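You operate a simulated robot arm through the tools that you are given. There is no shell and no other tool.

You are at the controls of a simulated robot arm. One attempt, no reset.

## Task
Switch on the light box and mark its sample with the red pen, then the blue one.
Fine: one line each; put both pens back.

It is judged by the outcome, as a careful person would: the job done as asked, and still so three seconds after it is handed in. It fails if anything else is knocked over, pushed out of place, dropped, spilled or broken.

## Robot
A 6-joint arm with a two-finger parallel gripper, fixed in place. Base frame: the origin is at the foot of the arm, x ahead of it, y to its left, z up; the work surface is at about z = 0.76. Readings come in m, degrees, newtons and seconds.
With the tool pointing down near the work surface it reaches from about 0.24 to 0.64 m from the base axis. Its first joint turns from -66.0 to 66.0 degrees. Payload 2.7 kg.
Tool frame: the origin (TCP) lies between the finger pads and is the grasp point; the fingertips stand 0.023 m ahead of it; z points along the fingers, y is the line along which they close. Largest opening 0.094 m; finger width 0.038, thickness 0.01; the body of the gripper, 0.054 by 0.096 m, starts 0.039 m behind the TCP.
Orientation is that of the tool frame in the base frame, as a unit quaternion [x, y, z, w]. With the fingers straight down and closing along the base's y, the tool's x points along the base's -x, its y along +y and its z along -z.

## Interface
- The arm moves only by the tool drive_tool. Its arguments are lists of equal length, an entry for each row: "offset": the shift along the base's x, y, z in m, a list of three; "rot": the turn, a rotation vector about the base's x, y, z in degrees, a list of three. In form: {"offset": [[tx, ty, tz], ...], "rot": [[rx, ry, rz], ...]}. A call has 1 to 20 rows; each row shifts and turns the commanded pose from where the row before left it. "hand" is the gripper command, from -1 (shut) to 1 (fully open), values between in proportion, set as the call begins (left out, the last holds). Each row takes 0.2 s and may step no farther than 0.05 m and 8.6 degrees from the row before; otherwise, or with a gripper value out of range, the whole call is refused. Where a pose cannot be reached the arm comes as near as it can. A force on the tool above 50 N (or 10 N above the force at the start of the call, whichever is more), or a blocked arm, ends the call early, and 0.2 s more pass. The fingers move at their own pace (about 0.045 m/s each) and stop on an object; they squeeze with about 25 N. The grip force told is the motor's: it shows also when the fingers shut on nothing. Time passes only in rows, and 0.2 s behind the last, so rows that do not move let the fingers close. It gives the time, the measured TCP pose, the force on the tool (base axes), the opening and the grip force at its end, in the units of the frame above (readings bear some noise), with the torque about the TCP (base axes, N m) and any sound that the robot's microphone picked up.
- Cameras (640 x 400 px; columns grow to the right, rows downward): "scene" is fixed at [0.0927, -0.4552, 1.3971]; the picture's right is [0.54, -0.84, 0.00], its down [-0.54, -0.35, -0.77] and it looks along [0.64, 0.42, -0.64] (base axes); focal length 266 px, centre (320, 200). "wrist" rides on the gripper at [0.086, 0.016, -0.075] in the tool frame; the picture's right is [-0.18, 0.98, 0.00], its down [-0.58, -0.11, -0.81] and it looks along [-0.79, -0.15, 0.59] (tool axes); focal length 243 px, centre (320, 200). There is no depth. A picture from a camera that has moved, and an enlarged one, comes with that camera's place and axes in the base frame and with its lens.
- grab_frame(camera): a new picture of that camera. The clock stands still meanwhile.
- zoom(camera, box): a new picture of the part [left, top, right, bottom] of that camera's present view, enlarged. The clock stands still meanwhile.
- close_job(): hands the job in; it is judged then, once.

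Nothing tells you positions but the pictures and the camera data. Unless the task says otherwise, let go and move clear before handing in.

The tools are called after "Emit:" as name(argument=value, ...) on one line, values as JSON. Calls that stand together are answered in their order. drive_tool: Moves the arm, as the interface text tells. Its arguments: {"type":"object","properties":{"offset":{"type":"array","items":{"type":"array","items":{"type":"number"}}},"rot":{"type":"array","items":{"type":"array","items":{"type":"number"}}},"hand":{"type":"number"}},"required":["offset","rot"]} The other tools are called the same way: grab_frame (camera) takes a picture; zoom (camera, box) takes an enlarged picture of a part of a camera's view; close_job () hands the job in.

At the start:

```text
time: 0.0
tool_pos: [0.4746, -0.0297, 1.1439]
tool_rot: [-0.001, 1.0, -0.001, 0.001]
ft_force: [-0.6, -0.2, 0.1]
ft_torque: [-0.01, 0.02, -0.01]
opening: 0.0943
gripper_force: 0.1
```

scene: 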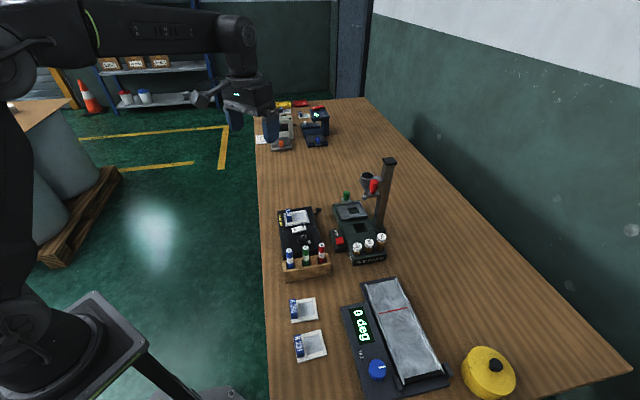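
wrist: 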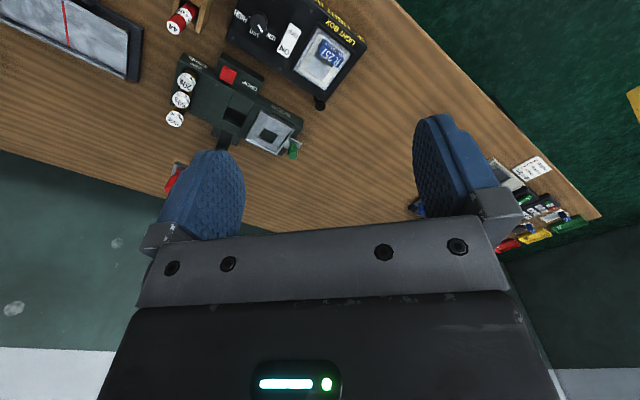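

I see a bench with a pen rack (blue, green, red caps), a light box behind it, and other equipment. I'll zoom in before moving.

Emit:
zoom(camera="scene", box=[260, 190, 350, 290])

Emit:
zoom(camera="wrist", box=[150, 0, 390, 150])

Emit:
zoom(camera="scene", box=[240, 140, 480, 400])

```text
4.00 times, centred on (305, 240) of scene
camera zoom: at [0.0927, -0.4552, 1.3971], right [0.54, -0.84, 0.0], down [-0.54, -0.35, -0.77], along [0.64, 0.42, -0.64], focal length 1066 px, centre (380, 40)
```

zoom: 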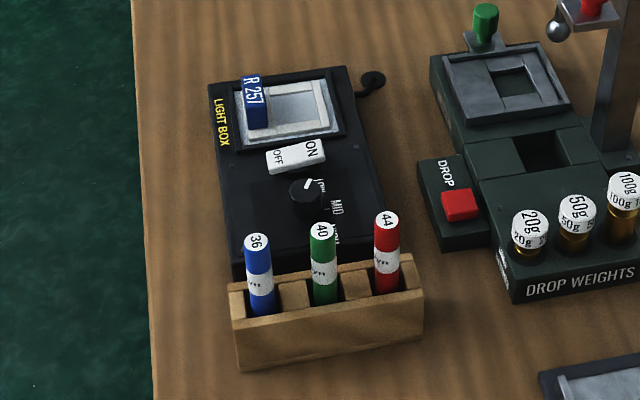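

```text
2.67 times, centred on (270, 75) of wrist
camera zoom: at [0.3882, -0.0135, 1.2188], right [0.18, 0.98, 0.0], down [0.58, -0.11, 0.81], along [0.79, -0.15, -0.59], focal length 647 px, centre (453, 533)
```

zoom: 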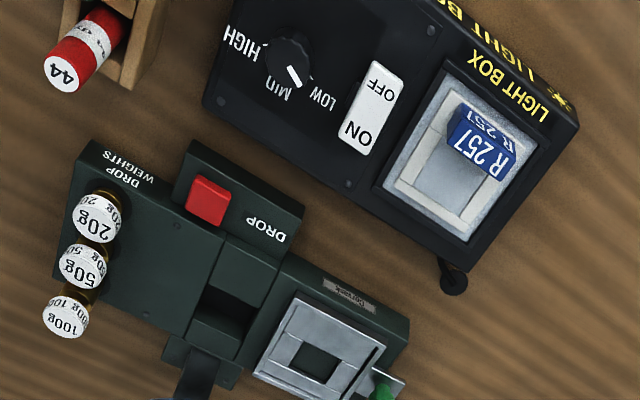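

```text
1.54 times, centred on (360, 270) of scene
camera zoom: at [0.0927, -0.4552, 1.3971], right [0.54, -0.84, 0.0], down [-0.54, -0.35, -0.77], along [0.64, 0.42, -0.64], focal length 410 px, centre (258, 92)
```

zoom: 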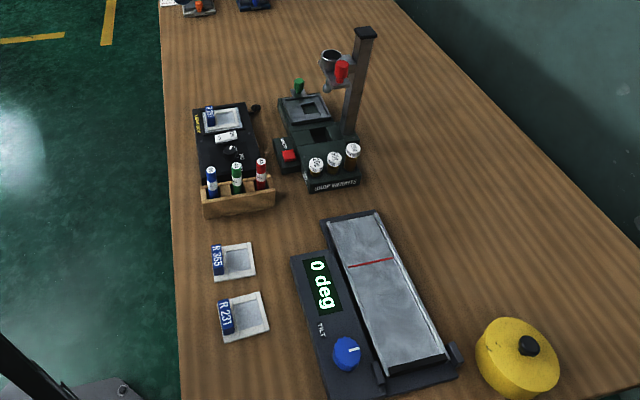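

The bench edge runs at about 45° in the base frame. The pens stand near (0.41, -0.16), (0.44, -0.19) and (0.47, -0.215) with tops at about z 0.88, and the light box lies beyond them. I'll yaw the tool -45° and get a closer look from the wrist camera.

Emit:
drive_tool(offset=[[0, -0.008, -0.02], [0, -0.008, -0.02], [0, -0.008, -0.02], [0, -0.008, -0.02], [0, -0.008, -0.02], [0, -0.008, -0.02], [0, 0, 0]], rot=[[0, 0, -7.5], [0, 0, -7.5], [0, 0, -7.5], [0, 0, -7.5], [0, 0, -7.5], [0, 0, -7.5], [0, 0, 0]], hand=1)

Emit:
grab_frame(camera="wrist")

Emit:
grab_frame(camera="scene")

```text
time: 1.6
tool_pos: [0.4735, -0.0792, 1.0253]
tool_rot: [0.384, 0.923, -0.001, 0.001]
ft_force: [-0.2, 0.8, -0.4]
ft_torque: [0.01, 0.0, 0.0]
opening: 0.094
gripper_force: 0.1
```

```text
taken
camera wrist: at [0.4241, -0.0052, 1.0991], right [0.83, 0.56, 0.0], down [0.33, -0.49, 0.81], along [0.46, -0.67, -0.59], focal length 243 px, centre (320, 200)
```

wrist: 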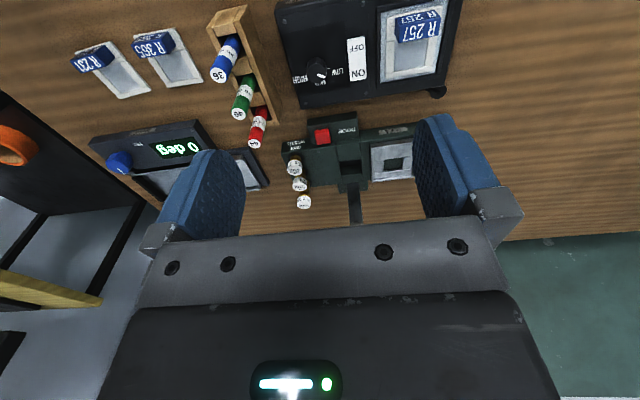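

```text
taken
```

scene: 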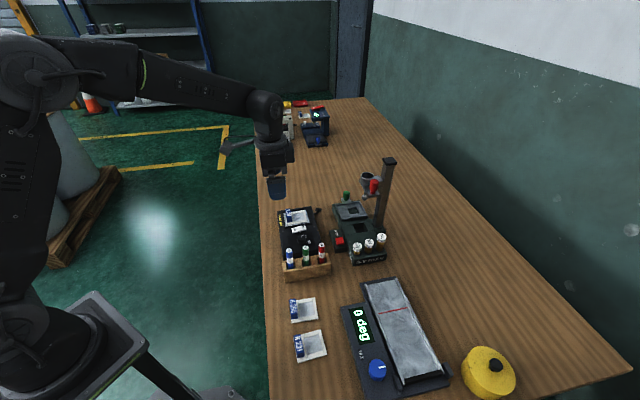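

The wrist view now shows the pens and light box clearly, with the R 257 sample on the box. I'll zoom in to take measurements.

Emit:
zoom(camera="wrist", box=[270, 0, 470, 125])

Emit:
zoom(camera="wrist", box=[190, 0, 350, 160])

Emit:
zoom(camera="scene", box=[270, 200, 340, 250])

Emit:
zoom(camera="scene", box=[270, 235, 340, 285])

```text
3.20 times, centred on (370, 62) of wrist
camera zoom: at [0.4241, -0.0052, 1.0991], right [0.83, 0.56, 0.0], down [0.33, -0.49, 0.81], along [0.46, -0.67, -0.59], focal length 776 px, centre (160, 640)
```

zoom: 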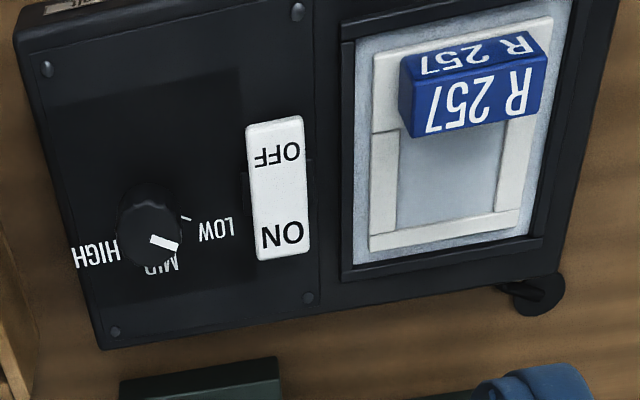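

```text
2.50 times, centred on (270, 80) of wrist
camera zoom: at [0.4241, -0.0052, 1.0991], right [0.83, 0.56, 0.0], down [0.33, -0.49, 0.81], along [0.46, -0.67, -0.59], focal length 606 px, centre (445, 500)
```

zoom: 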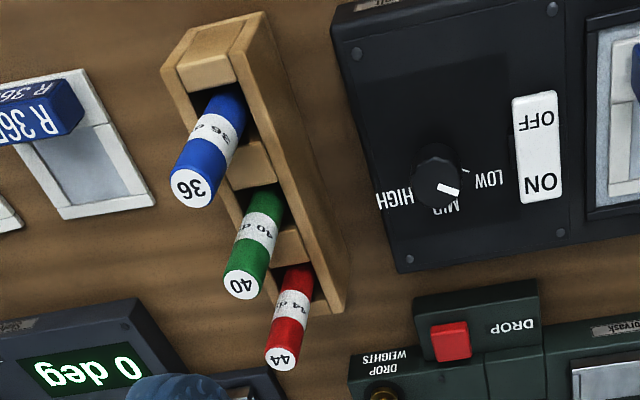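

```text
8.00 times, centred on (305, 225) of scene
camera zoom: at [0.0927, -0.4552, 1.3971], right [0.54, -0.84, 0.0], down [-0.54, -0.35, -0.77], along [0.64, 0.42, -0.64], focal length 2132 px, centre (440, 0)
```

zoom: 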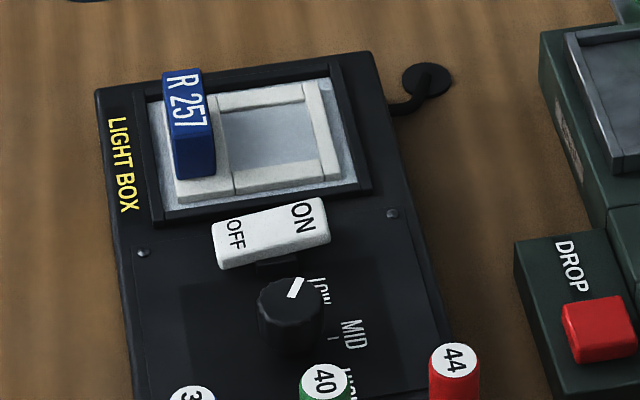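

```text
8.00 times, centred on (305, 260) of scene
camera zoom: at [0.0927, -0.4552, 1.3971], right [0.54, -0.84, 0.0], down [-0.54, -0.35, -0.77], along [0.64, 0.42, -0.64], focal length 2132 px, centre (440, -280)
```

zoom: 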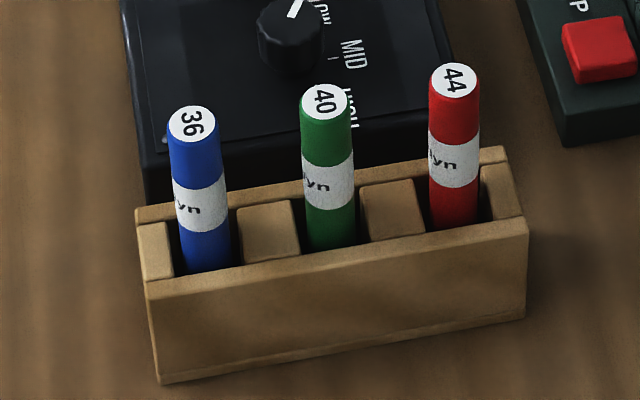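

The lamp is off, because the rocker's ON end is raised; I put that end at about (0.545, -0.100, 0.807). I'll shut the fingers, tilt about 12° so one edge leads, and hover above the ON end.

Emit:
drive_tool(offset=[[0.0163, -0.0061, -0.025], [0.0163, -0.0061, -0.025], [0.0163, -0.0061, -0.025], [0.0163, -0.0061, -0.03], [0.0163, -0.0061, -0.03], [0, 0, -0.02], [0, 0, 0]], rot=[[0, 0, 0], [0, 0, 0], [-4.24, -4.24, 0], [-4.24, -4.24, 0], [0, 0, 0], [0, 0, 0], [0, 0, 0]], hand=-1)

Emit:
grab_frame(camera="wrist")

Emit:
zoom(camera="scene", box=[250, 160, 370, 240])

```text
time: 3.2
tool_pos: [0.5573, -0.1102, 0.8674]
tool_rot: [0.38, 0.919, -0.04, 0.097]
ft_force: [-0.4, -0.4, -0.9]
ft_torque: [0.02, -0.01, 0.03]
opening: 0.0001
gripper_force: 24.8
```

```text
taken
camera wrist: at [0.4978, -0.0257, 0.9232], right [0.82, 0.57, 0.04], down [0.21, -0.36, 0.91], along [0.53, -0.74, -0.41], focal length 243 px, centre (320, 200)
```

wrist: 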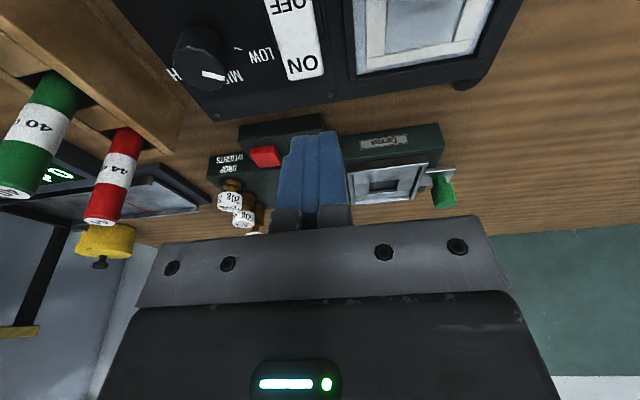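

```text
5.00 times, centred on (310, 200) of scene
camera zoom: at [0.0927, -0.4552, 1.3971], right [0.54, -0.84, 0.0], down [-0.54, -0.35, -0.77], along [0.64, 0.42, -0.64], focal length 1332 px, centre (370, 200)
```

zoom: 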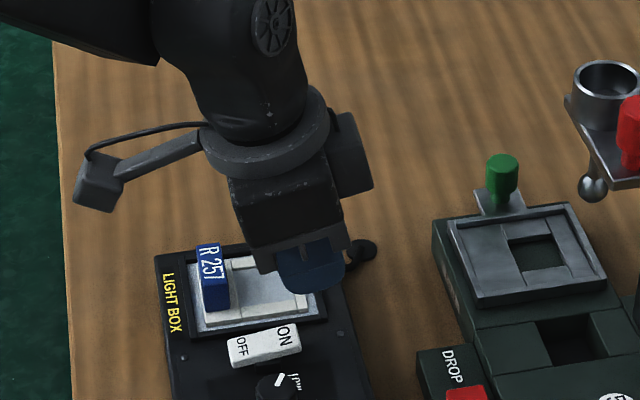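

The tip is nearly lined up with the ON end; a small shift inward and then down in small steps while I watch the force.

Emit:
drive_tool(offset=[[-0.0055, 0.0015, -0.008], [0, 0, -0.008], [0, 0, -0.008], [0, 0, -0.003], [0, 0, -0.002]], rot=[[0, 0, 0], [0, 0, 0], [0, 0, 0], [0, 0, 0], [0, 0, 0]])

Emit:
grab_frame(camera="wrist")

Emit:
zoom(camera="scene", box=[270, 190, 350, 240])

```text
time: 4.4
tool_pos: [0.5514, -0.1085, 0.8405]
tool_rot: [0.379, 0.919, -0.04, 0.098]
ft_force: [-0.4, -0.2, 0.3]
ft_torque: [-0.03, 0.02, -0.01]
opening: 0.0002
gripper_force: 24.8
```

```text
taken
camera wrist: at [0.4913, -0.0245, 0.8959], right [0.82, 0.57, 0.04], down [0.21, -0.36, 0.91], along [0.53, -0.74, -0.41], focal length 243 px, centre (320, 200)
```

wrist: 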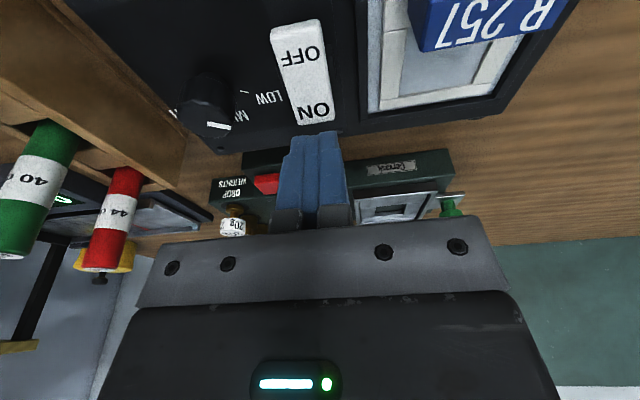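

```text
8.00 times, centred on (310, 215) of scene
camera zoom: at [0.0927, -0.4552, 1.3971], right [0.54, -0.84, 0.0], down [-0.54, -0.35, -0.77], along [0.64, 0.42, -0.64], focal length 2132 px, centre (400, 80)
```

zoom: 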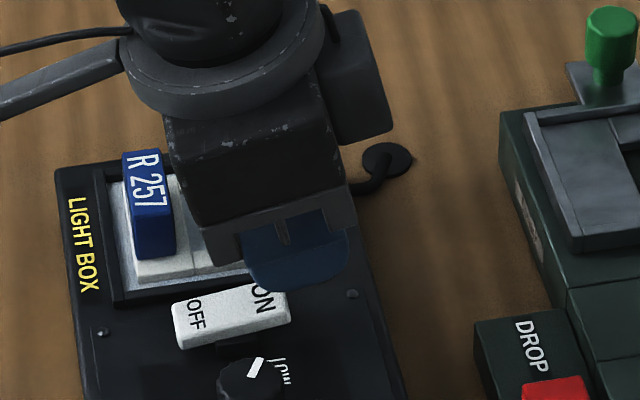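

The fingertip corners are rounded, so contact will land farther out than planned. I'll shift inward 6 mm and then press in small steps.

Emit:
drive_tool(offset=[[-0.0042, 0.0042, 0], [0, 0, -0.003], [0, 0, -0.002], [0, 0, -0.002]], rot=[[0, 0, 0], [0, 0, 0], [0, 0, 0], [0, 0, 0]])

Emit:
grab_frame(camera="wrist")

```text
time: 5.4
tool_pos: [0.5456, -0.1038, 0.8327]
tool_rot: [0.38, 0.919, -0.04, 0.098]
ft_force: [0.0, -0.6, 0.1]
ft_torque: [0.0, -0.01, -0.03]
opening: 0.0002
gripper_force: 24.6
```

```text
taken
camera wrist: at [0.4868, -0.0205, 0.8884], right [0.82, 0.57, 0.04], down [0.21, -0.36, 0.91], along [0.53, -0.74, -0.41], focal length 243 px, centre (320, 200)
```

wrist: 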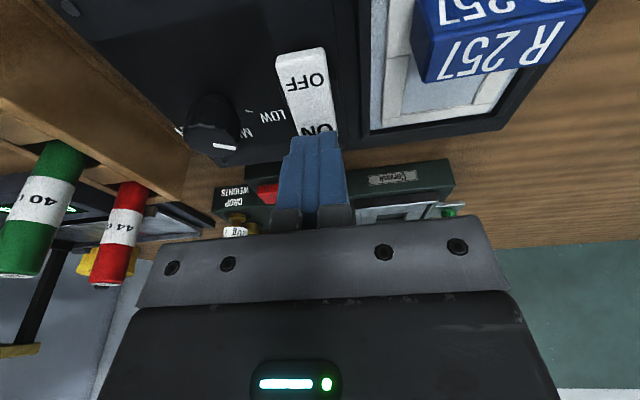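

The finger is now over the ON letters with no contact yet. I'll keep lowering.

Emit:
drive_tool(offset=[[0, 0, -0.002], [0, 0, -0.002]], rot=[[0, 0, 0], [0, 0, 0]])

Emit:
drive_tool(offset=[[0, 0, -0.002], [0, 0, -0.001]], rot=[[0, 0, 0], [0, 0, 0]])

Emit:
zoom(camera="scene", box=[270, 190, 350, 240])

```text
time: 6.0
tool_pos: [0.5473, -0.1042, 0.8314]
tool_rot: [0.379, 0.919, -0.04, 0.099]
ft_force: [-4.8, -4.5, 16.2]
ft_torque: [0.07, 0.27, 0.13]
opening: 0.0003
gripper_force: 24.9
```

```text
time: 6.6
tool_pos: [0.5478, -0.105, 0.8316]
tool_rot: [0.38, 0.919, -0.039, 0.101]
ft_force: [-15.6, -3.9, 45.3]
ft_torque: [0.31, 0.85, 0.19]
opening: 0.0
gripper_force: 24.6
```

```text
8.00 times, centred on (310, 215) of scene
camera zoom: at [0.0915, -0.4551, 1.3972], right [0.54, -0.84, 0.0], down [-0.54, -0.35, -0.77], along [0.64, 0.42, -0.64], focal length 2132 px, centre (400, 80)
```

zoom: 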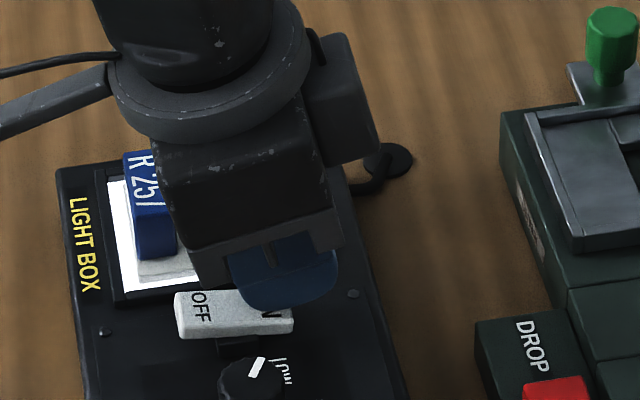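

The light box is lit. I'll lift off, level the tool, open part way, and check the sample and switch.

Emit:
drive_tool(offset=[[0, 0, 0.005], [0, 0, 0.015], [0, 0, 0.03], [-0.01, -0.01, 0.04], [-0.02, -0.02, 0.04], [-0.02, -0.02, 0.03], [-0.01, -0.02, 0.01]], rot=[[0, 0, 0], [0, 0, 0], [0, 0, 0], [4.24, 4.24, 0], [4.24, 4.24, 0], [0, 0, 0], [0, 0, 0]])

Emit:
grab_frame(camera="wrist")

Emit:
zoom(camera="scene", box=[250, 180, 350, 280])

```text
time: 8.2
tool_pos: [0.4855, -0.1725, 0.9988]
tool_rot: [0.382, 0.924, -0.001, 0.0]
ft_force: [-0.3, 1.0, 0.2]
ft_torque: [0.03, -0.01, -0.01]
opening: 0.0001
gripper_force: 25.3
```

```text
taken
camera wrist: at [0.4358, -0.0987, 1.0729], right [0.82, 0.57, 0.0], down [0.33, -0.49, 0.81], along [0.46, -0.67, -0.59], focal length 243 px, centre (320, 200)
```

wrist: 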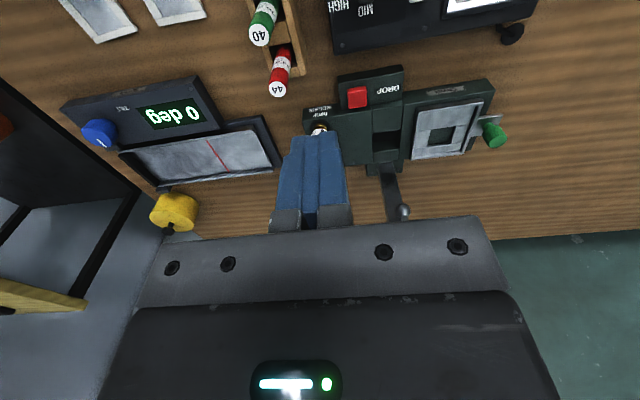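

```text
4.00 times, centred on (300, 230) of scene
camera zoom: at [0.0927, -0.4552, 1.3971], right [0.54, -0.84, 0.0], down [-0.54, -0.35, -0.77], along [0.64, 0.42, -0.64], focal length 1066 px, centre (400, 80)
```

zoom: 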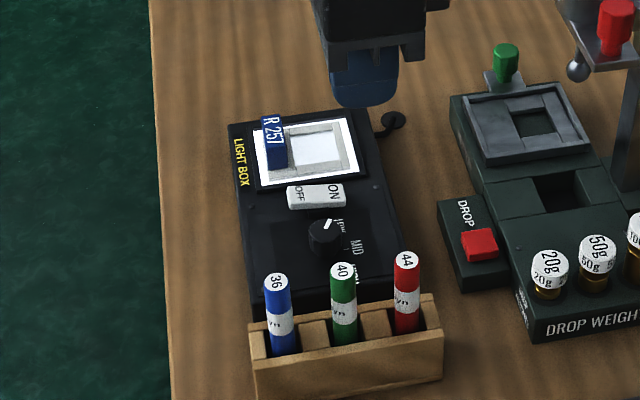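

The lamp is on. I take the red pen to be at (0.470, -0.214), with its top at about 0.873. I'll open partly, hover above it and check the alignment.

Emit:
drive_tool(offset=[[-0.008, -0.0205, 0], [-0.0075, -0.021, -0.02], [0, 0, -0.025], [0, 0, -0.025], [0, 0, 0]], rot=[[0, 0, 0], [0, 0, 0], [0, 0, 0], [0, 0, 0], [0, 0, 0]], hand=0.2)

Emit:
grab_frame(camera="wrist")

Emit:
zoom(camera="scene", box=[270, 190, 370, 290])

```text
time: 9.4
tool_pos: [0.4693, -0.2155, 0.9258]
tool_rot: [0.382, 0.924, 0.0, 0.002]
ft_force: [0.3, 0.5, -0.5]
ft_torque: [-0.01, 0.05, -0.02]
opening: 0.0562
gripper_force: 0.1
```

```text
taken
camera wrist: at [0.4195, -0.1409, 1.0003], right [0.82, 0.57, 0.0], down [0.33, -0.49, 0.81], along [0.46, -0.67, -0.59], focal length 243 px, centre (320, 200)
```

wrist: 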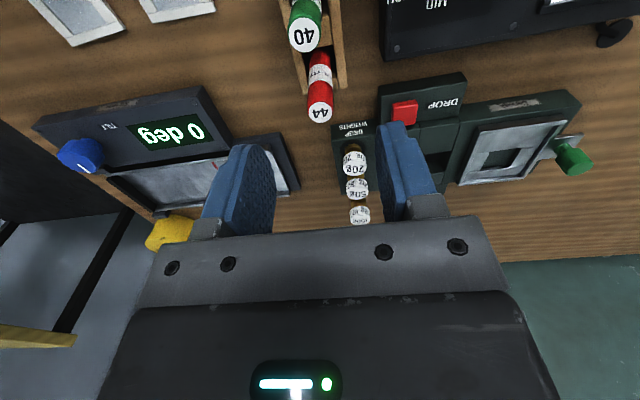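

```text
4.00 times, centred on (320, 240) of scene
camera zoom: at [0.0927, -0.4552, 1.3971], right [0.54, -0.84, 0.0], down [-0.54, -0.35, -0.77], along [0.64, 0.42, -0.64], focal length 1066 px, centre (320, 40)
```

zoom: 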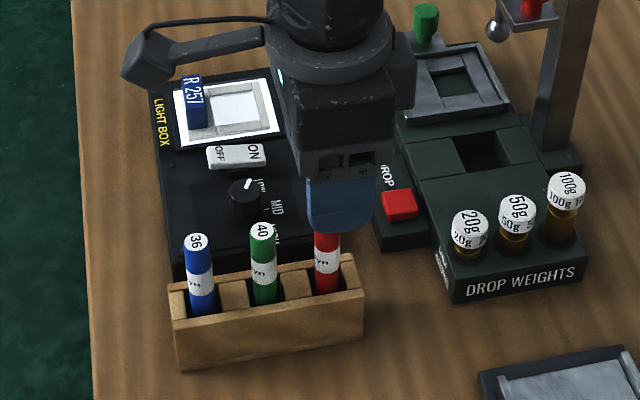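

The pen top is lined up with the TCP axis in column 320, at about z 0.871. I'll descend to TCP z ≈ 0.850 and close.

Emit:
drive_tool(offset=[[0.0005, 0.001, -0.025], [0, 0, -0.025], [0, 0, -0.015], [0, 0, -0.011], [0, 0, 0]], rot=[[0, 0, 0], [0, 0, 0], [0, 0, 0], [0, 0, 0], [0, 0, 0]])

Emit:
grab_frame(camera="wrist")

Emit:
zoom(camera="scene", box=[270, 190, 370, 290])

```text
time: 10.6
tool_pos: [0.4721, -0.2148, 0.8484]
tool_rot: [0.382, 0.924, 0.0, 0.001]
ft_force: [0.8, -1.2, -0.7]
ft_torque: [0.05, 0.02, -0.01]
opening: 0.0564
gripper_force: 0.0
```

```text
taken
camera wrist: at [0.4222, -0.1401, 0.9241], right [0.82, 0.57, 0.0], down [0.33, -0.49, 0.81], along [0.46, -0.67, -0.59], focal length 243 px, centre (320, 200)
```

wrist: 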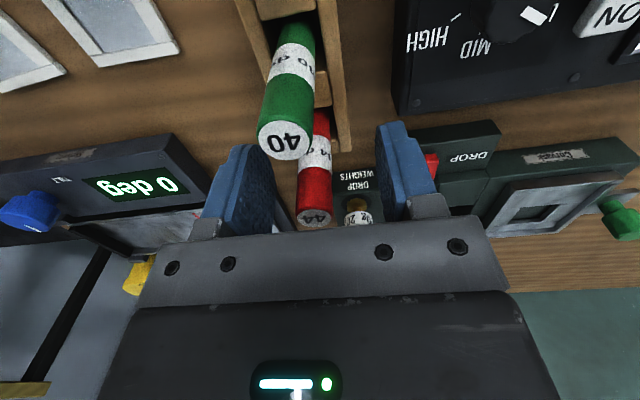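

```text
4.00 times, centred on (320, 240) of scene
camera zoom: at [0.0927, -0.4552, 1.3971], right [0.54, -0.84, 0.0], down [-0.54, -0.35, -0.77], along [0.64, 0.42, -0.64], focal length 1066 px, centre (320, 40)
```

zoom: 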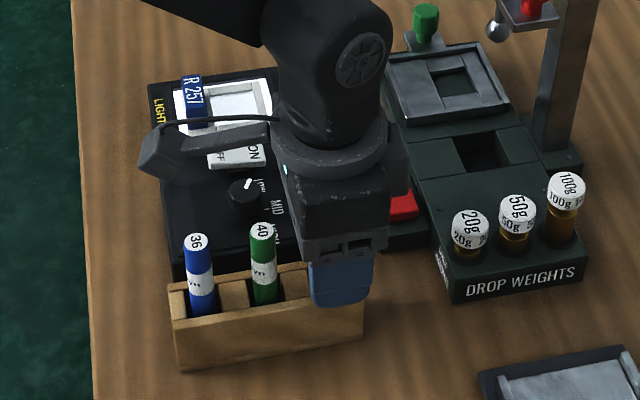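

The pen sits about 2 mm off centre between the fingers, so I'll correct that and close.

Emit:
drive_tool(offset=[[-0.0015, -0.0012, 0], [0, 0, 0]], rot=[[0, 0, 0], [0, 0, 0]])

Emit:
drive_tool(offset=[[0, 0, 0], [0, 0, 0], [0, 0, 0], [0, 0, 0], [0, 0, 0]], rot=[[0, 0, 0], [0, 0, 0], [0, 0, 0], [0, 0, 0], [0, 0, 0]], hand=-1)

Emit:
grab_frame(camera="wrist")

```text
time: 11.2
tool_pos: [0.4708, -0.2153, 0.8507]
tool_rot: [0.382, 0.924, 0.0, 0.0]
ft_force: [-0.3, -0.1, -0.4]
ft_torque: [0.01, -0.01, 0.03]
opening: 0.0562
gripper_force: 0.1
```

```text
time: 12.4
tool_pos: [0.4707, -0.2162, 0.8504]
tool_rot: [0.381, 0.924, 0.0, 0.001]
ft_force: [0.2, 0.0, 1.6]
ft_torque: [0.05, -0.05, 0.01]
opening: 0.0148
gripper_force: 25.2
```

```text
taken
camera wrist: at [0.4209, -0.1414, 0.9249], right [0.82, 0.57, 0.0], down [0.33, -0.49, 0.81], along [0.46, -0.67, -0.59], focal length 243 px, centre (320, 200)
```

wrist: 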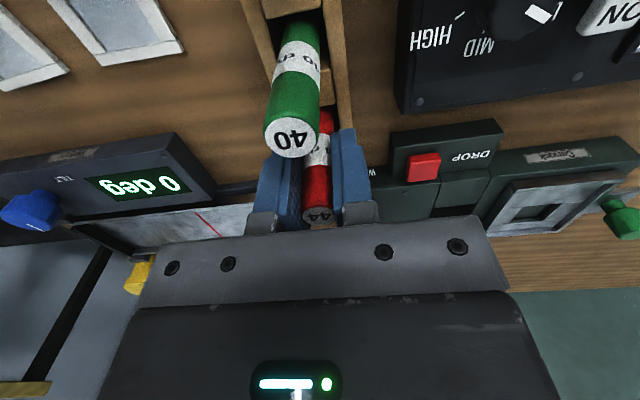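

The red pen is gripped, with a 15 mm opening. I'll lift it straight out and look at its tip.

Emit:
drive_tool(offset=[[0, 0, 0.01], [0, 0, 0.02], [0, 0, 0.03], [0, 0, 0.03], [0, 0, 0.03], [0, 0, 0.02], [0, 0, 0]], rot=[[0, 0, 0], [0, 0, 0], [0, 0, 0], [0, 0, 0], [0, 0, 0], [0, 0, 0], [0, 0, 0]])

Emit:
grab_frame(camera="wrist")

Emit:
zoom(camera="scene", box=[250, 160, 370, 280])

```text
time: 14.0
tool_pos: [0.4691, -0.2131, 0.9902]
tool_rot: [0.382, 0.924, 0.0, 0.0]
ft_force: [-0.6, 0.7, 0.0]
ft_torque: [-0.01, -0.01, 0.0]
opening: 0.0149
gripper_force: 25.6
```

```text
taken
camera wrist: at [0.4202, -0.1397, 1.0651], right [0.82, 0.57, 0.0], down [0.33, -0.49, 0.81], along [0.46, -0.67, -0.59], focal length 243 px, centre (320, 200)
```

wrist: 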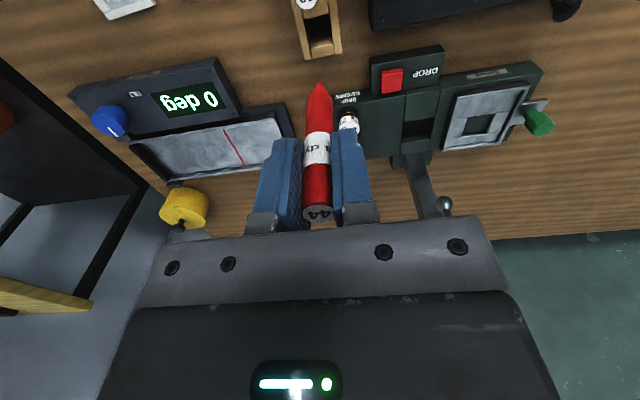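

```text
3.33 times, centred on (310, 220) of scene
camera zoom: at [0.0927, -0.4552, 1.3971], right [0.54, -0.84, 0.0], down [-0.54, -0.35, -0.77], along [0.64, 0.42, -0.64], focal length 888 px, centre (353, 133)
```

zoom: 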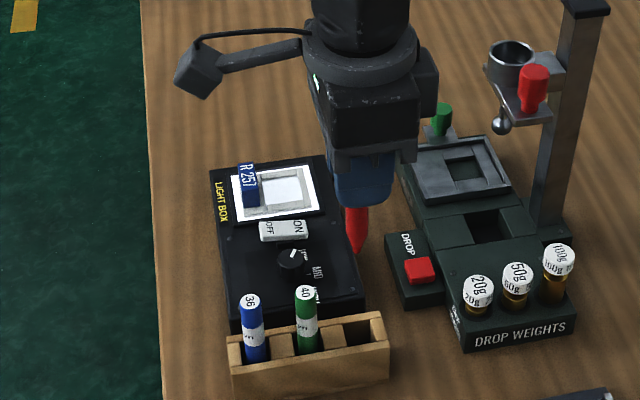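

The red pen has a pointed tip about 0.09 m below the TCP. I'll carry it over the sample window, which I place near (0.572, -0.063), and check the alignment there.

Emit:
drive_tool(offset=[[0.02, 0.0275, 0], [0.02, 0.0275, 0], [0.02, 0.0275, 0], [0.02, 0.0275, 0], [0.0198, 0.0274, 0], [0, 0, -0.03], [0, 0, -0.02], [0, 0, 0]], rot=[[0, 0, 0], [0, 0, 0], [0, 0, 0], [0, 0, 0], [0, 0, 0], [0, 0, 0], [0, 0, 0], [0, 0, 0]])

Emit:
grab_frame(camera="wrist")

Emit:
zoom(camera="wrist", box=[240, 30, 400, 130])

Emit:
zoom(camera="scene", box=[265, 185, 345, 235])

```text
time: 15.8
tool_pos: [0.5733, -0.0755, 0.9413]
tool_rot: [0.382, 0.924, -0.001, 0.0]
ft_force: [-0.5, 0.4, 0.1]
ft_torque: [-0.07, 0.02, 0.01]
opening: 0.0147
gripper_force: 24.6
```

```text
taken
camera wrist: at [0.5224, -0.0021, 1.0151], right [0.82, 0.57, 0.0], down [0.33, -0.49, 0.81], along [0.46, -0.67, -0.59], focal length 243 px, centre (320, 200)
```

wrist: 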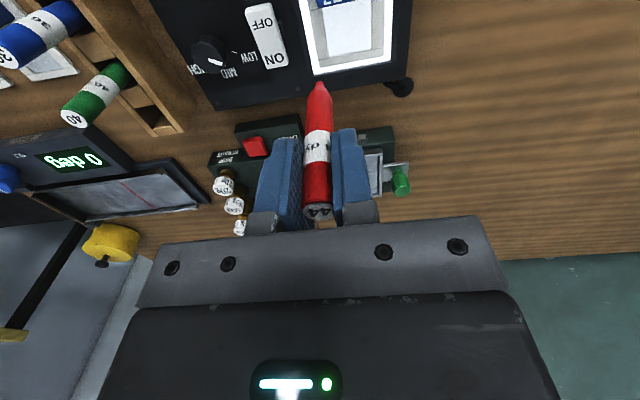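

```text
4.00 times, centred on (320, 80) of wrist
camera zoom: at [0.5224, -0.0021, 1.0151], right [0.82, 0.57, 0.0], down [0.33, -0.49, 0.81], along [0.46, -0.67, -0.59], focal length 970 px, centre (320, 680)
```

zoom: 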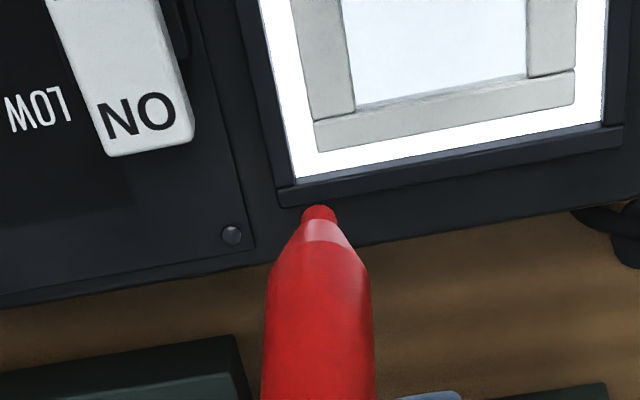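

```text
8.00 times, centred on (305, 210) of scene
camera zoom: at [0.0927, -0.4552, 1.3971], right [0.54, -0.84, 0.0], down [-0.54, -0.35, -0.77], along [0.64, 0.42, -0.64], focal length 2132 px, centre (440, 120)
```

zoom: 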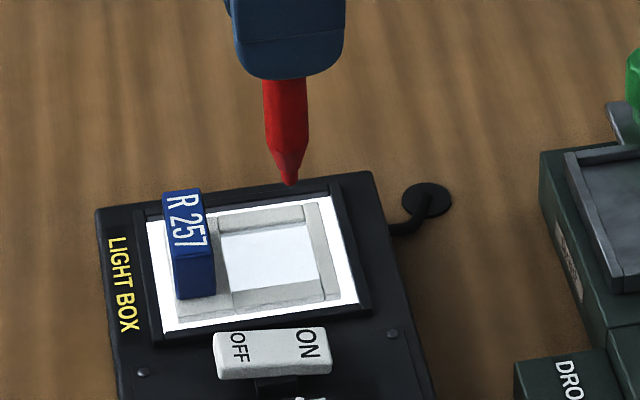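

Comparing both views, the window is about 34 mm square, its surface is near z 0.797, and its centre is about 24 mm farther along the box than the tip. I'll shift to the red line's start and drop part way before checking again.

Emit:
drive_tool(offset=[[0.0074, 0.011, 0], [0, 0, -0.015], [0, 0, -0.015], [0, 0, 0]], rot=[[0, 0, 0], [0, 0, 0], [0, 0, 0], [0, 0, 0]])

Emit:
zoom(camera="wrist", box=[240, 30, 400, 130])

Emit:
zoom(camera="scene", box=[265, 185, 345, 235])

```text
time: 16.8
tool_pos: [0.5795, -0.0663, 0.9095]
tool_rot: [0.382, 0.924, 0.0, 0.001]
ft_force: [0.0, -0.5, -1.0]
ft_torque: [0.02, 0.01, 0.0]
opening: 0.015
gripper_force: 25.0
```

```text
4.00 times, centred on (320, 80) of wrist
camera zoom: at [0.5281, 0.0075, 0.9844], right [0.82, 0.57, 0.0], down [0.33, -0.49, 0.81], along [0.46, -0.67, -0.59], focal length 970 px, centre (320, 680)
```

zoom: 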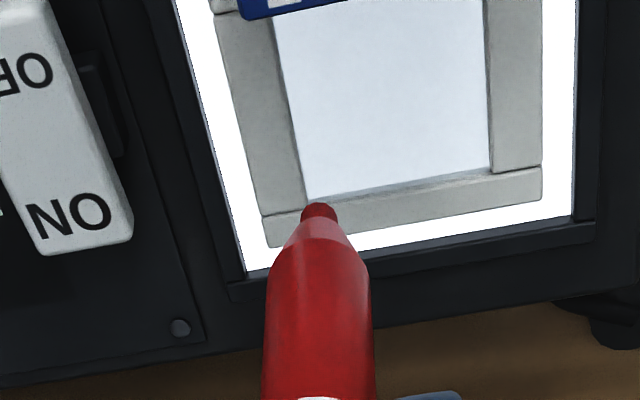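

```text
8.00 times, centred on (305, 210) of scene
camera zoom: at [0.0927, -0.4552, 1.3971], right [0.54, -0.84, 0.0], down [-0.54, -0.35, -0.77], along [0.64, 0.42, -0.64], focal length 2132 px, centre (440, 120)
```

zoom: 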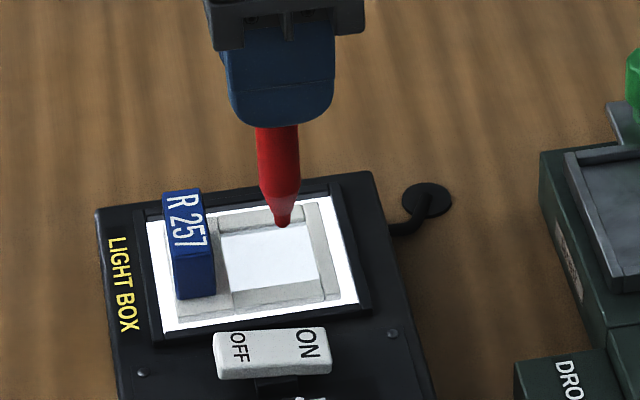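

The tip is over the window, about 5 mm inside its near edge. I'll nudge it in a little more and lower gently toward contact.

Emit:
drive_tool(offset=[[0.0014, 0.0014, -0.006], [0, 0, -0.006], [0, 0, -0.003], [0, 0, 0]], rot=[[0, 0, 0], [0, 0, 0], [0, 0, 0], [0, 0, 0]])

Emit:
zoom(camera="wrist", box=[240, 30, 400, 130])

Emit:
zoom(camera="scene", box=[265, 185, 345, 235])

```text
time: 17.8
tool_pos: [0.5778, -0.0658, 0.8957]
tool_rot: [0.382, 0.924, 0.0, 0.001]
ft_force: [-1.1, 0.4, -0.6]
ft_torque: [-0.02, -0.04, 0.03]
opening: 0.0147
gripper_force: 24.8
```

```text
4.00 times, centred on (320, 80) of wrist
camera zoom: at [0.5289, 0.0085, 0.9696], right [0.82, 0.57, 0.0], down [0.33, -0.49, 0.81], along [0.46, -0.67, -0.59], focal length 970 px, centre (320, 680)
```

zoom: 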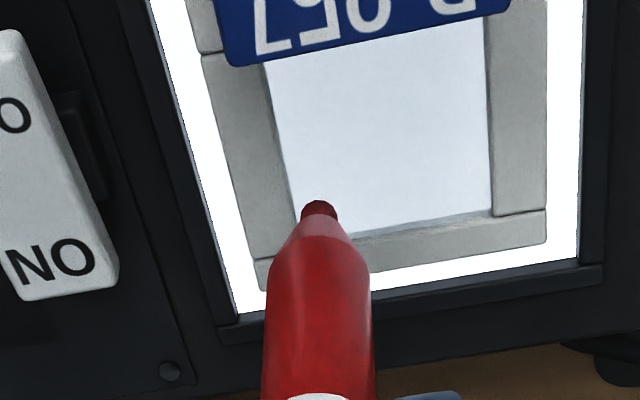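

```text
8.00 times, centred on (305, 210) of scene
camera zoom: at [0.0927, -0.4552, 1.3971], right [0.54, -0.84, 0.0], down [-0.54, -0.35, -0.77], along [0.64, 0.42, -0.64], focal length 2132 px, centre (440, 120)
```

zoom: 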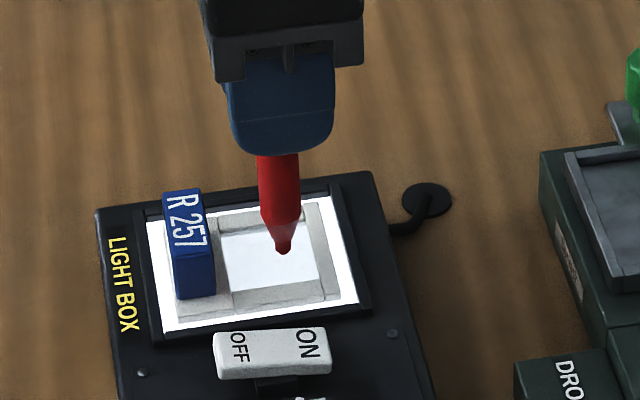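

The tip is nearly on the film. I'll go down in 1 mm steps and watch the force.

Emit:
drive_tool(offset=[[0, 0, -0.0015], [0, 0, -0.0015], [0, 0, 0]], rot=[[0, 0, 0], [0, 0, 0], [0, 0, 0]])

Emit:
drive_tool(offset=[[0, 0, -0.001], [0, 0, 0]], rot=[[0, 0, 0], [0, 0, 0]])

Emit:
drive_tool(offset=[[0, 0, -0.001], [0, 0, 0]], rot=[[0, 0, 0], [0, 0, 0]])

Emit:
zoom(camera="wrist", box=[240, 30, 400, 130])

Emit:
zoom(camera="scene", box=[285, 200, 325, 225])

```text
time: 18.6
tool_pos: [0.5786, -0.0654, 0.8921]
tool_rot: [0.381, 0.924, 0.0, 0.002]
ft_force: [-1.6, 0.8, 0.3]
ft_torque: [0.01, 0.04, 0.03]
opening: 0.0147
gripper_force: 25.0
```

```text
time: 19.2
tool_pos: [0.5781, -0.0659, 0.8922]
tool_rot: [0.382, 0.924, 0.0, 0.0]
ft_force: [0.3, 0.4, 0.3]
ft_torque: [-0.04, 0.01, 0.01]
opening: 0.0148
gripper_force: 24.9
```

```text
time: 19.8
tool_pos: [0.5792, -0.0656, 0.8898]
tool_rot: [0.382, 0.924, 0.0, 0.001]
ft_force: [-0.3, 1.5, -0.1]
ft_torque: [-0.05, 0.0, -0.01]
opening: 0.0148
gripper_force: 24.6
```

```text
4.00 times, centred on (320, 80) of wrist
camera zoom: at [0.5288, 0.0086, 0.9647], right [0.82, 0.57, 0.0], down [0.33, -0.49, 0.81], along [0.46, -0.67, -0.59], focal length 970 px, centre (320, 680)
```

zoom: 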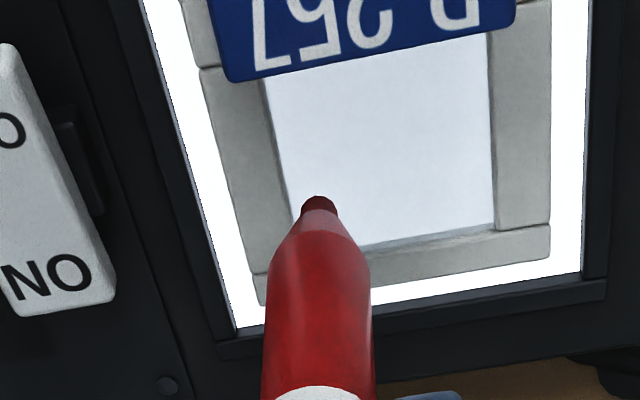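

```text
16.00 times, centred on (305, 212) of scene
camera zoom: at [0.0927, -0.4552, 1.3971], right [0.54, -0.84, 0.0], down [-0.54, -0.35, -0.77], along [0.64, 0.42, -0.64], focal length 4264 px, centre (560, 0)
```

zoom: 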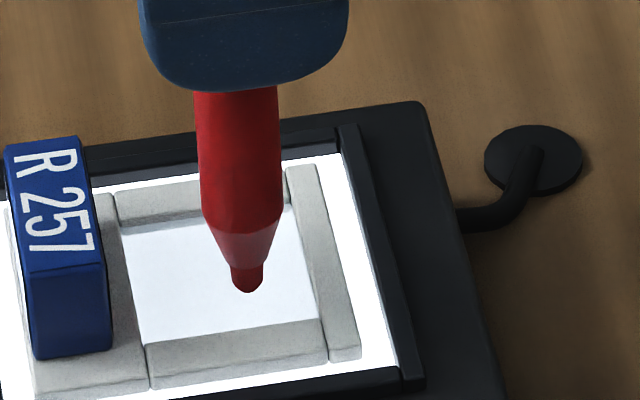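

No contact yet; the two views suggest about 5 mm remain. I'll continue down.

Emit:
drive_tool(offset=[[0, 0, -0.001], [0, 0, -0.001]], rot=[[0, 0, 0], [0, 0, 0]])

Emit:
drive_tool(offset=[[0, 0, -0.001]], rot=[[0, 0, 0]])

Emit:
zoom(camera="wrist", box=[240, 30, 400, 130])

Emit:
zoom(camera="scene", box=[285, 200, 325, 225])

```text
time: 20.4
tool_pos: [0.5785, -0.0653, 0.8892]
tool_rot: [0.382, 0.924, 0.0, 0.002]
ft_force: [-0.2, 0.3, 0.0]
ft_torque: [0.02, 0.01, 0.02]
opening: 0.0148
gripper_force: 25.0
```

```text
time: 20.8
tool_pos: [0.5793, -0.0646, 0.888]
tool_rot: [0.382, 0.924, 0.0, 0.0]
ft_force: [0.1, -0.1, 0.5]
ft_torque: [-0.02, -0.02, -0.03]
opening: 0.0151
gripper_force: 24.8
```

```text
4.00 times, centred on (320, 80) of wrist
camera zoom: at [0.5289, 0.0085, 0.9619], right [0.82, 0.57, 0.0], down [0.33, -0.49, 0.81], along [0.46, -0.67, -0.59], focal length 970 px, centre (320, 680)
```

zoom: 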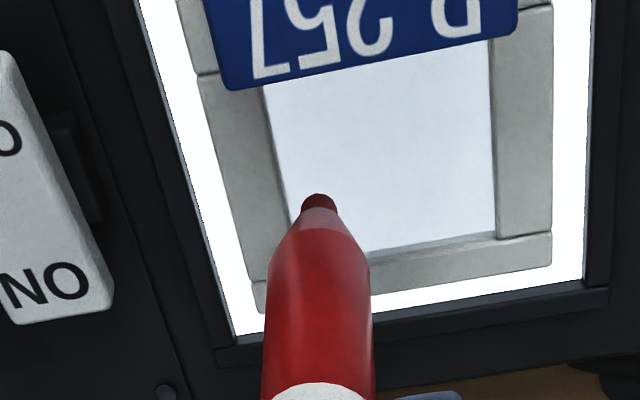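

```text
16.00 times, centred on (305, 212) of scene
camera zoom: at [0.0927, -0.4552, 1.3971], right [0.54, -0.84, 0.0], down [-0.54, -0.35, -0.77], along [0.64, 0.42, -0.64], focal length 4264 px, centre (560, 0)
```

zoom: 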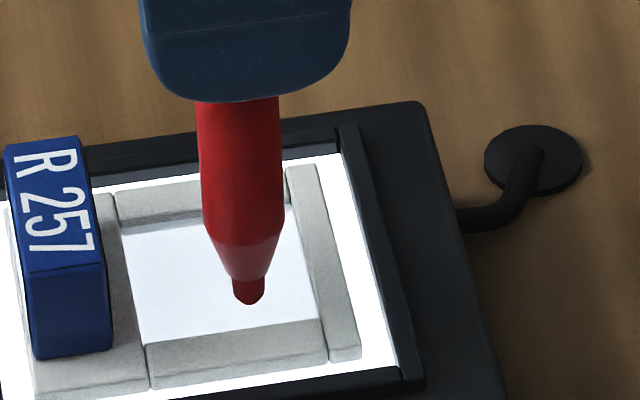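

Still no contact. I'll continue in small steps.

Emit:
drive_tool(offset=[[0, 0, -0.001]], rot=[[0, 0, 0]])

Emit:
drive_tool(offset=[[0, 0, -0.001]], rot=[[0, 0, 0]])

Emit:
zoom(camera="wrist", box=[240, 30, 400, 130])

Emit:
zoom(camera="scene", box=[285, 200, 325, 225])

```text
time: 21.2
tool_pos: [0.5787, -0.0652, 0.8874]
tool_rot: [0.382, 0.924, -0.001, 0.001]
ft_force: [-0.1, 0.5, -0.3]
ft_torque: [-0.03, -0.01, 0.03]
opening: 0.0147
gripper_force: 24.9
```

```text
time: 21.6
tool_pos: [0.5787, -0.0662, 0.8865]
tool_rot: [0.382, 0.924, -0.001, 0.001]
ft_force: [0.1, 0.8, -1.4]
ft_torque: [0.03, 0.04, 0.01]
opening: 0.0151
gripper_force: 25.2
```

```text
4.00 times, centred on (320, 80) of wrist
camera zoom: at [0.5288, 0.0084, 0.96], right [0.82, 0.57, 0.0], down [0.33, -0.49, 0.81], along [0.46, -0.67, -0.59], focal length 970 px, centre (320, 680)
```

zoom: 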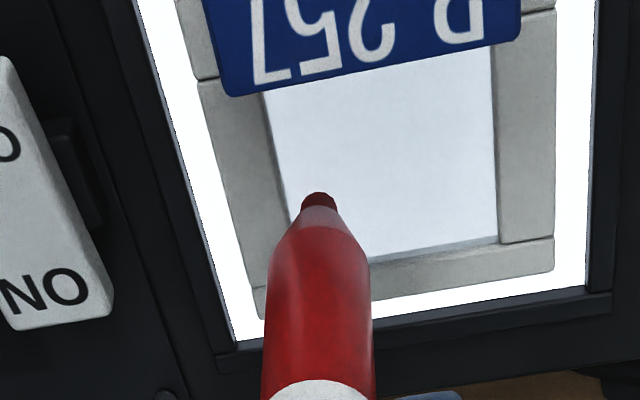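

```text
16.00 times, centred on (305, 212) of scene
camera zoom: at [0.0927, -0.4552, 1.3971], right [0.54, -0.84, 0.0], down [-0.54, -0.35, -0.77], along [0.64, 0.42, -0.64], focal length 4264 px, centre (560, 0)
```

zoom: 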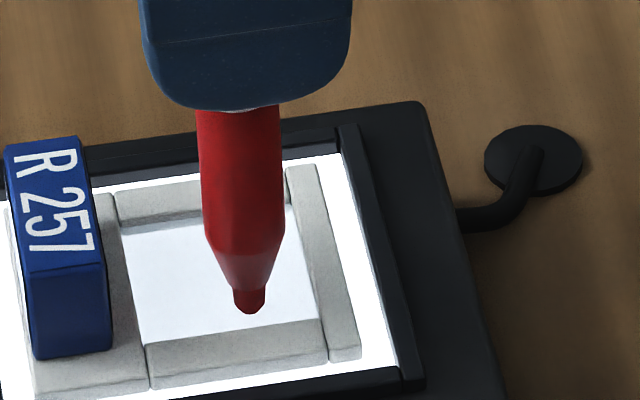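

Emit:
drive_tool(offset=[[0, 0, -0.001]], rot=[[0, 0, 0]])

Emit:
drive_tool(offset=[[0, 0, -0.0008]], rot=[[0, 0, 0]])

Emit:
zoom(camera="wrist", box=[240, 30, 400, 130])

Emit:
zoom(camera="scene", box=[285, 200, 325, 225])

```text
time: 22.0
tool_pos: [0.5794, -0.0661, 0.8845]
tool_rot: [0.381, 0.925, 0.0, 0.001]
ft_force: [0.5, 0.5, 0.0]
ft_torque: [-0.02, 0.0, 0.01]
opening: 0.0152
gripper_force: 25.0
```

```text
time: 22.4
tool_pos: [0.579, -0.0652, 0.8841]
tool_rot: [0.381, 0.924, 0.0, 0.001]
ft_force: [-0.3, -0.4, 3.0]
ft_torque: [-0.09, 0.04, 0.0]
opening: 0.0153
gripper_force: 25.1
```

```text
4.00 times, centred on (320, 80) of wrist
camera zoom: at [0.529, 0.0083, 0.9586], right [0.82, 0.57, 0.0], down [0.33, -0.49, 0.81], along [0.46, -0.67, -0.59], focal length 970 px, centre (320, 680)
```

zoom: 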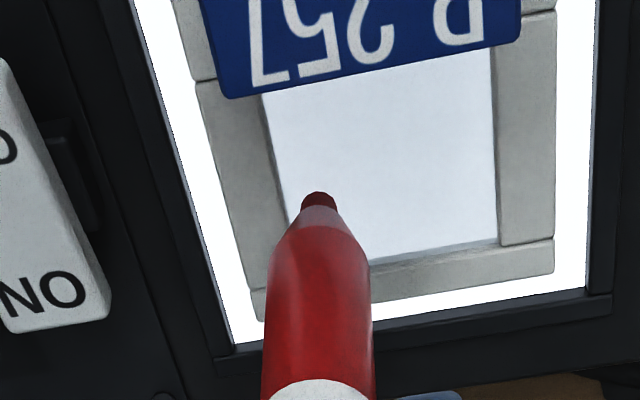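

```text
16.00 times, centred on (305, 212) of scene
camera zoom: at [0.0926, -0.4552, 1.3972], right [0.54, -0.84, 0.0], down [-0.54, -0.35, -0.77], along [0.64, 0.42, -0.64], focal length 4264 px, centre (560, 0)
```

zoom: 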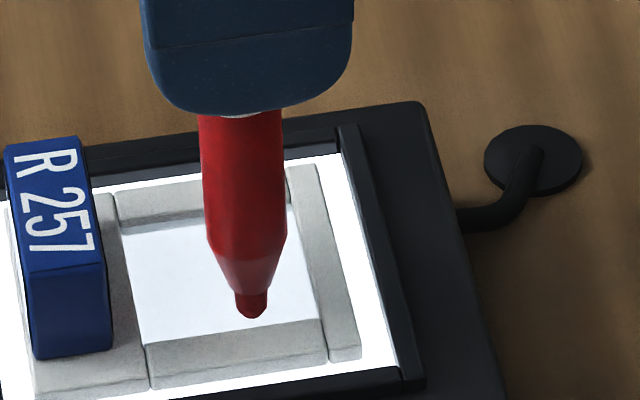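

Contact at about 3 N. Now I'll draw the red line 20 mm along the box's long direction.

Emit:
drive_tool(offset=[[0, 0, -0.0002], [0.00141, 0.00141, 0], [0.00141, 0.00141, 0], [0.00141, 0.00141, 0], [0.00141, 0.00141, 0], [0.00141, 0.00141, 0], [0.00141, 0.00141, 0], [0.00141, 0.00141, 0], [0.00141, 0.00141, 0], [0.00141, 0.00141, 0], [0.00141, 0.00141, 0]], rot=[[0, 0, 0], [0, 0, 0], [0, 0, 0], [0, 0, 0], [0, 0, 0], [0, 0, 0], [0, 0, 0], [0, 0, 0], [0, 0, 0], [0, 0, 0], [0, 0, 0]])

Emit:
zoom(camera="wrist", box=[240, 30, 400, 130])

Emit:
zoom(camera="scene", box=[285, 200, 325, 225])

```text
time: 24.8
tool_pos: [0.5942, -0.0515, 0.8827]
tool_rot: [0.382, 0.924, -0.001, 0.001]
ft_force: [-1.5, -4.4, 10.7]
ft_torque: [-0.32, 0.16, 0.01]
opening: 0.0151
gripper_force: 25.4
```

```text
4.00 times, centred on (320, 80) of wrist
camera zoom: at [0.5426, 0.0226, 0.9579], right [0.82, 0.57, 0.0], down [0.33, -0.49, 0.81], along [0.46, -0.67, -0.59], focal length 970 px, centre (320, 680)
```

zoom: 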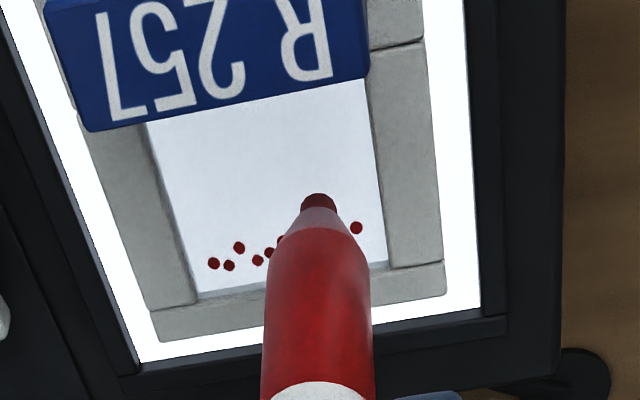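

```text
16.00 times, centred on (305, 212) of scene
camera zoom: at [0.0924, -0.4552, 1.3971], right [0.54, -0.84, 0.0], down [-0.54, -0.35, -0.77], along [0.64, 0.42, -0.64], focal length 4264 px, centre (560, 0)
```

zoom: 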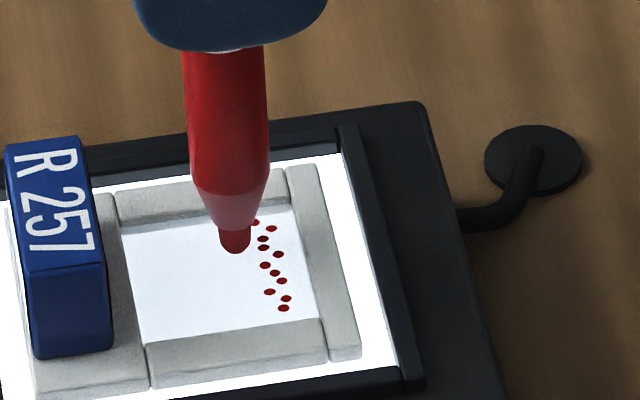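

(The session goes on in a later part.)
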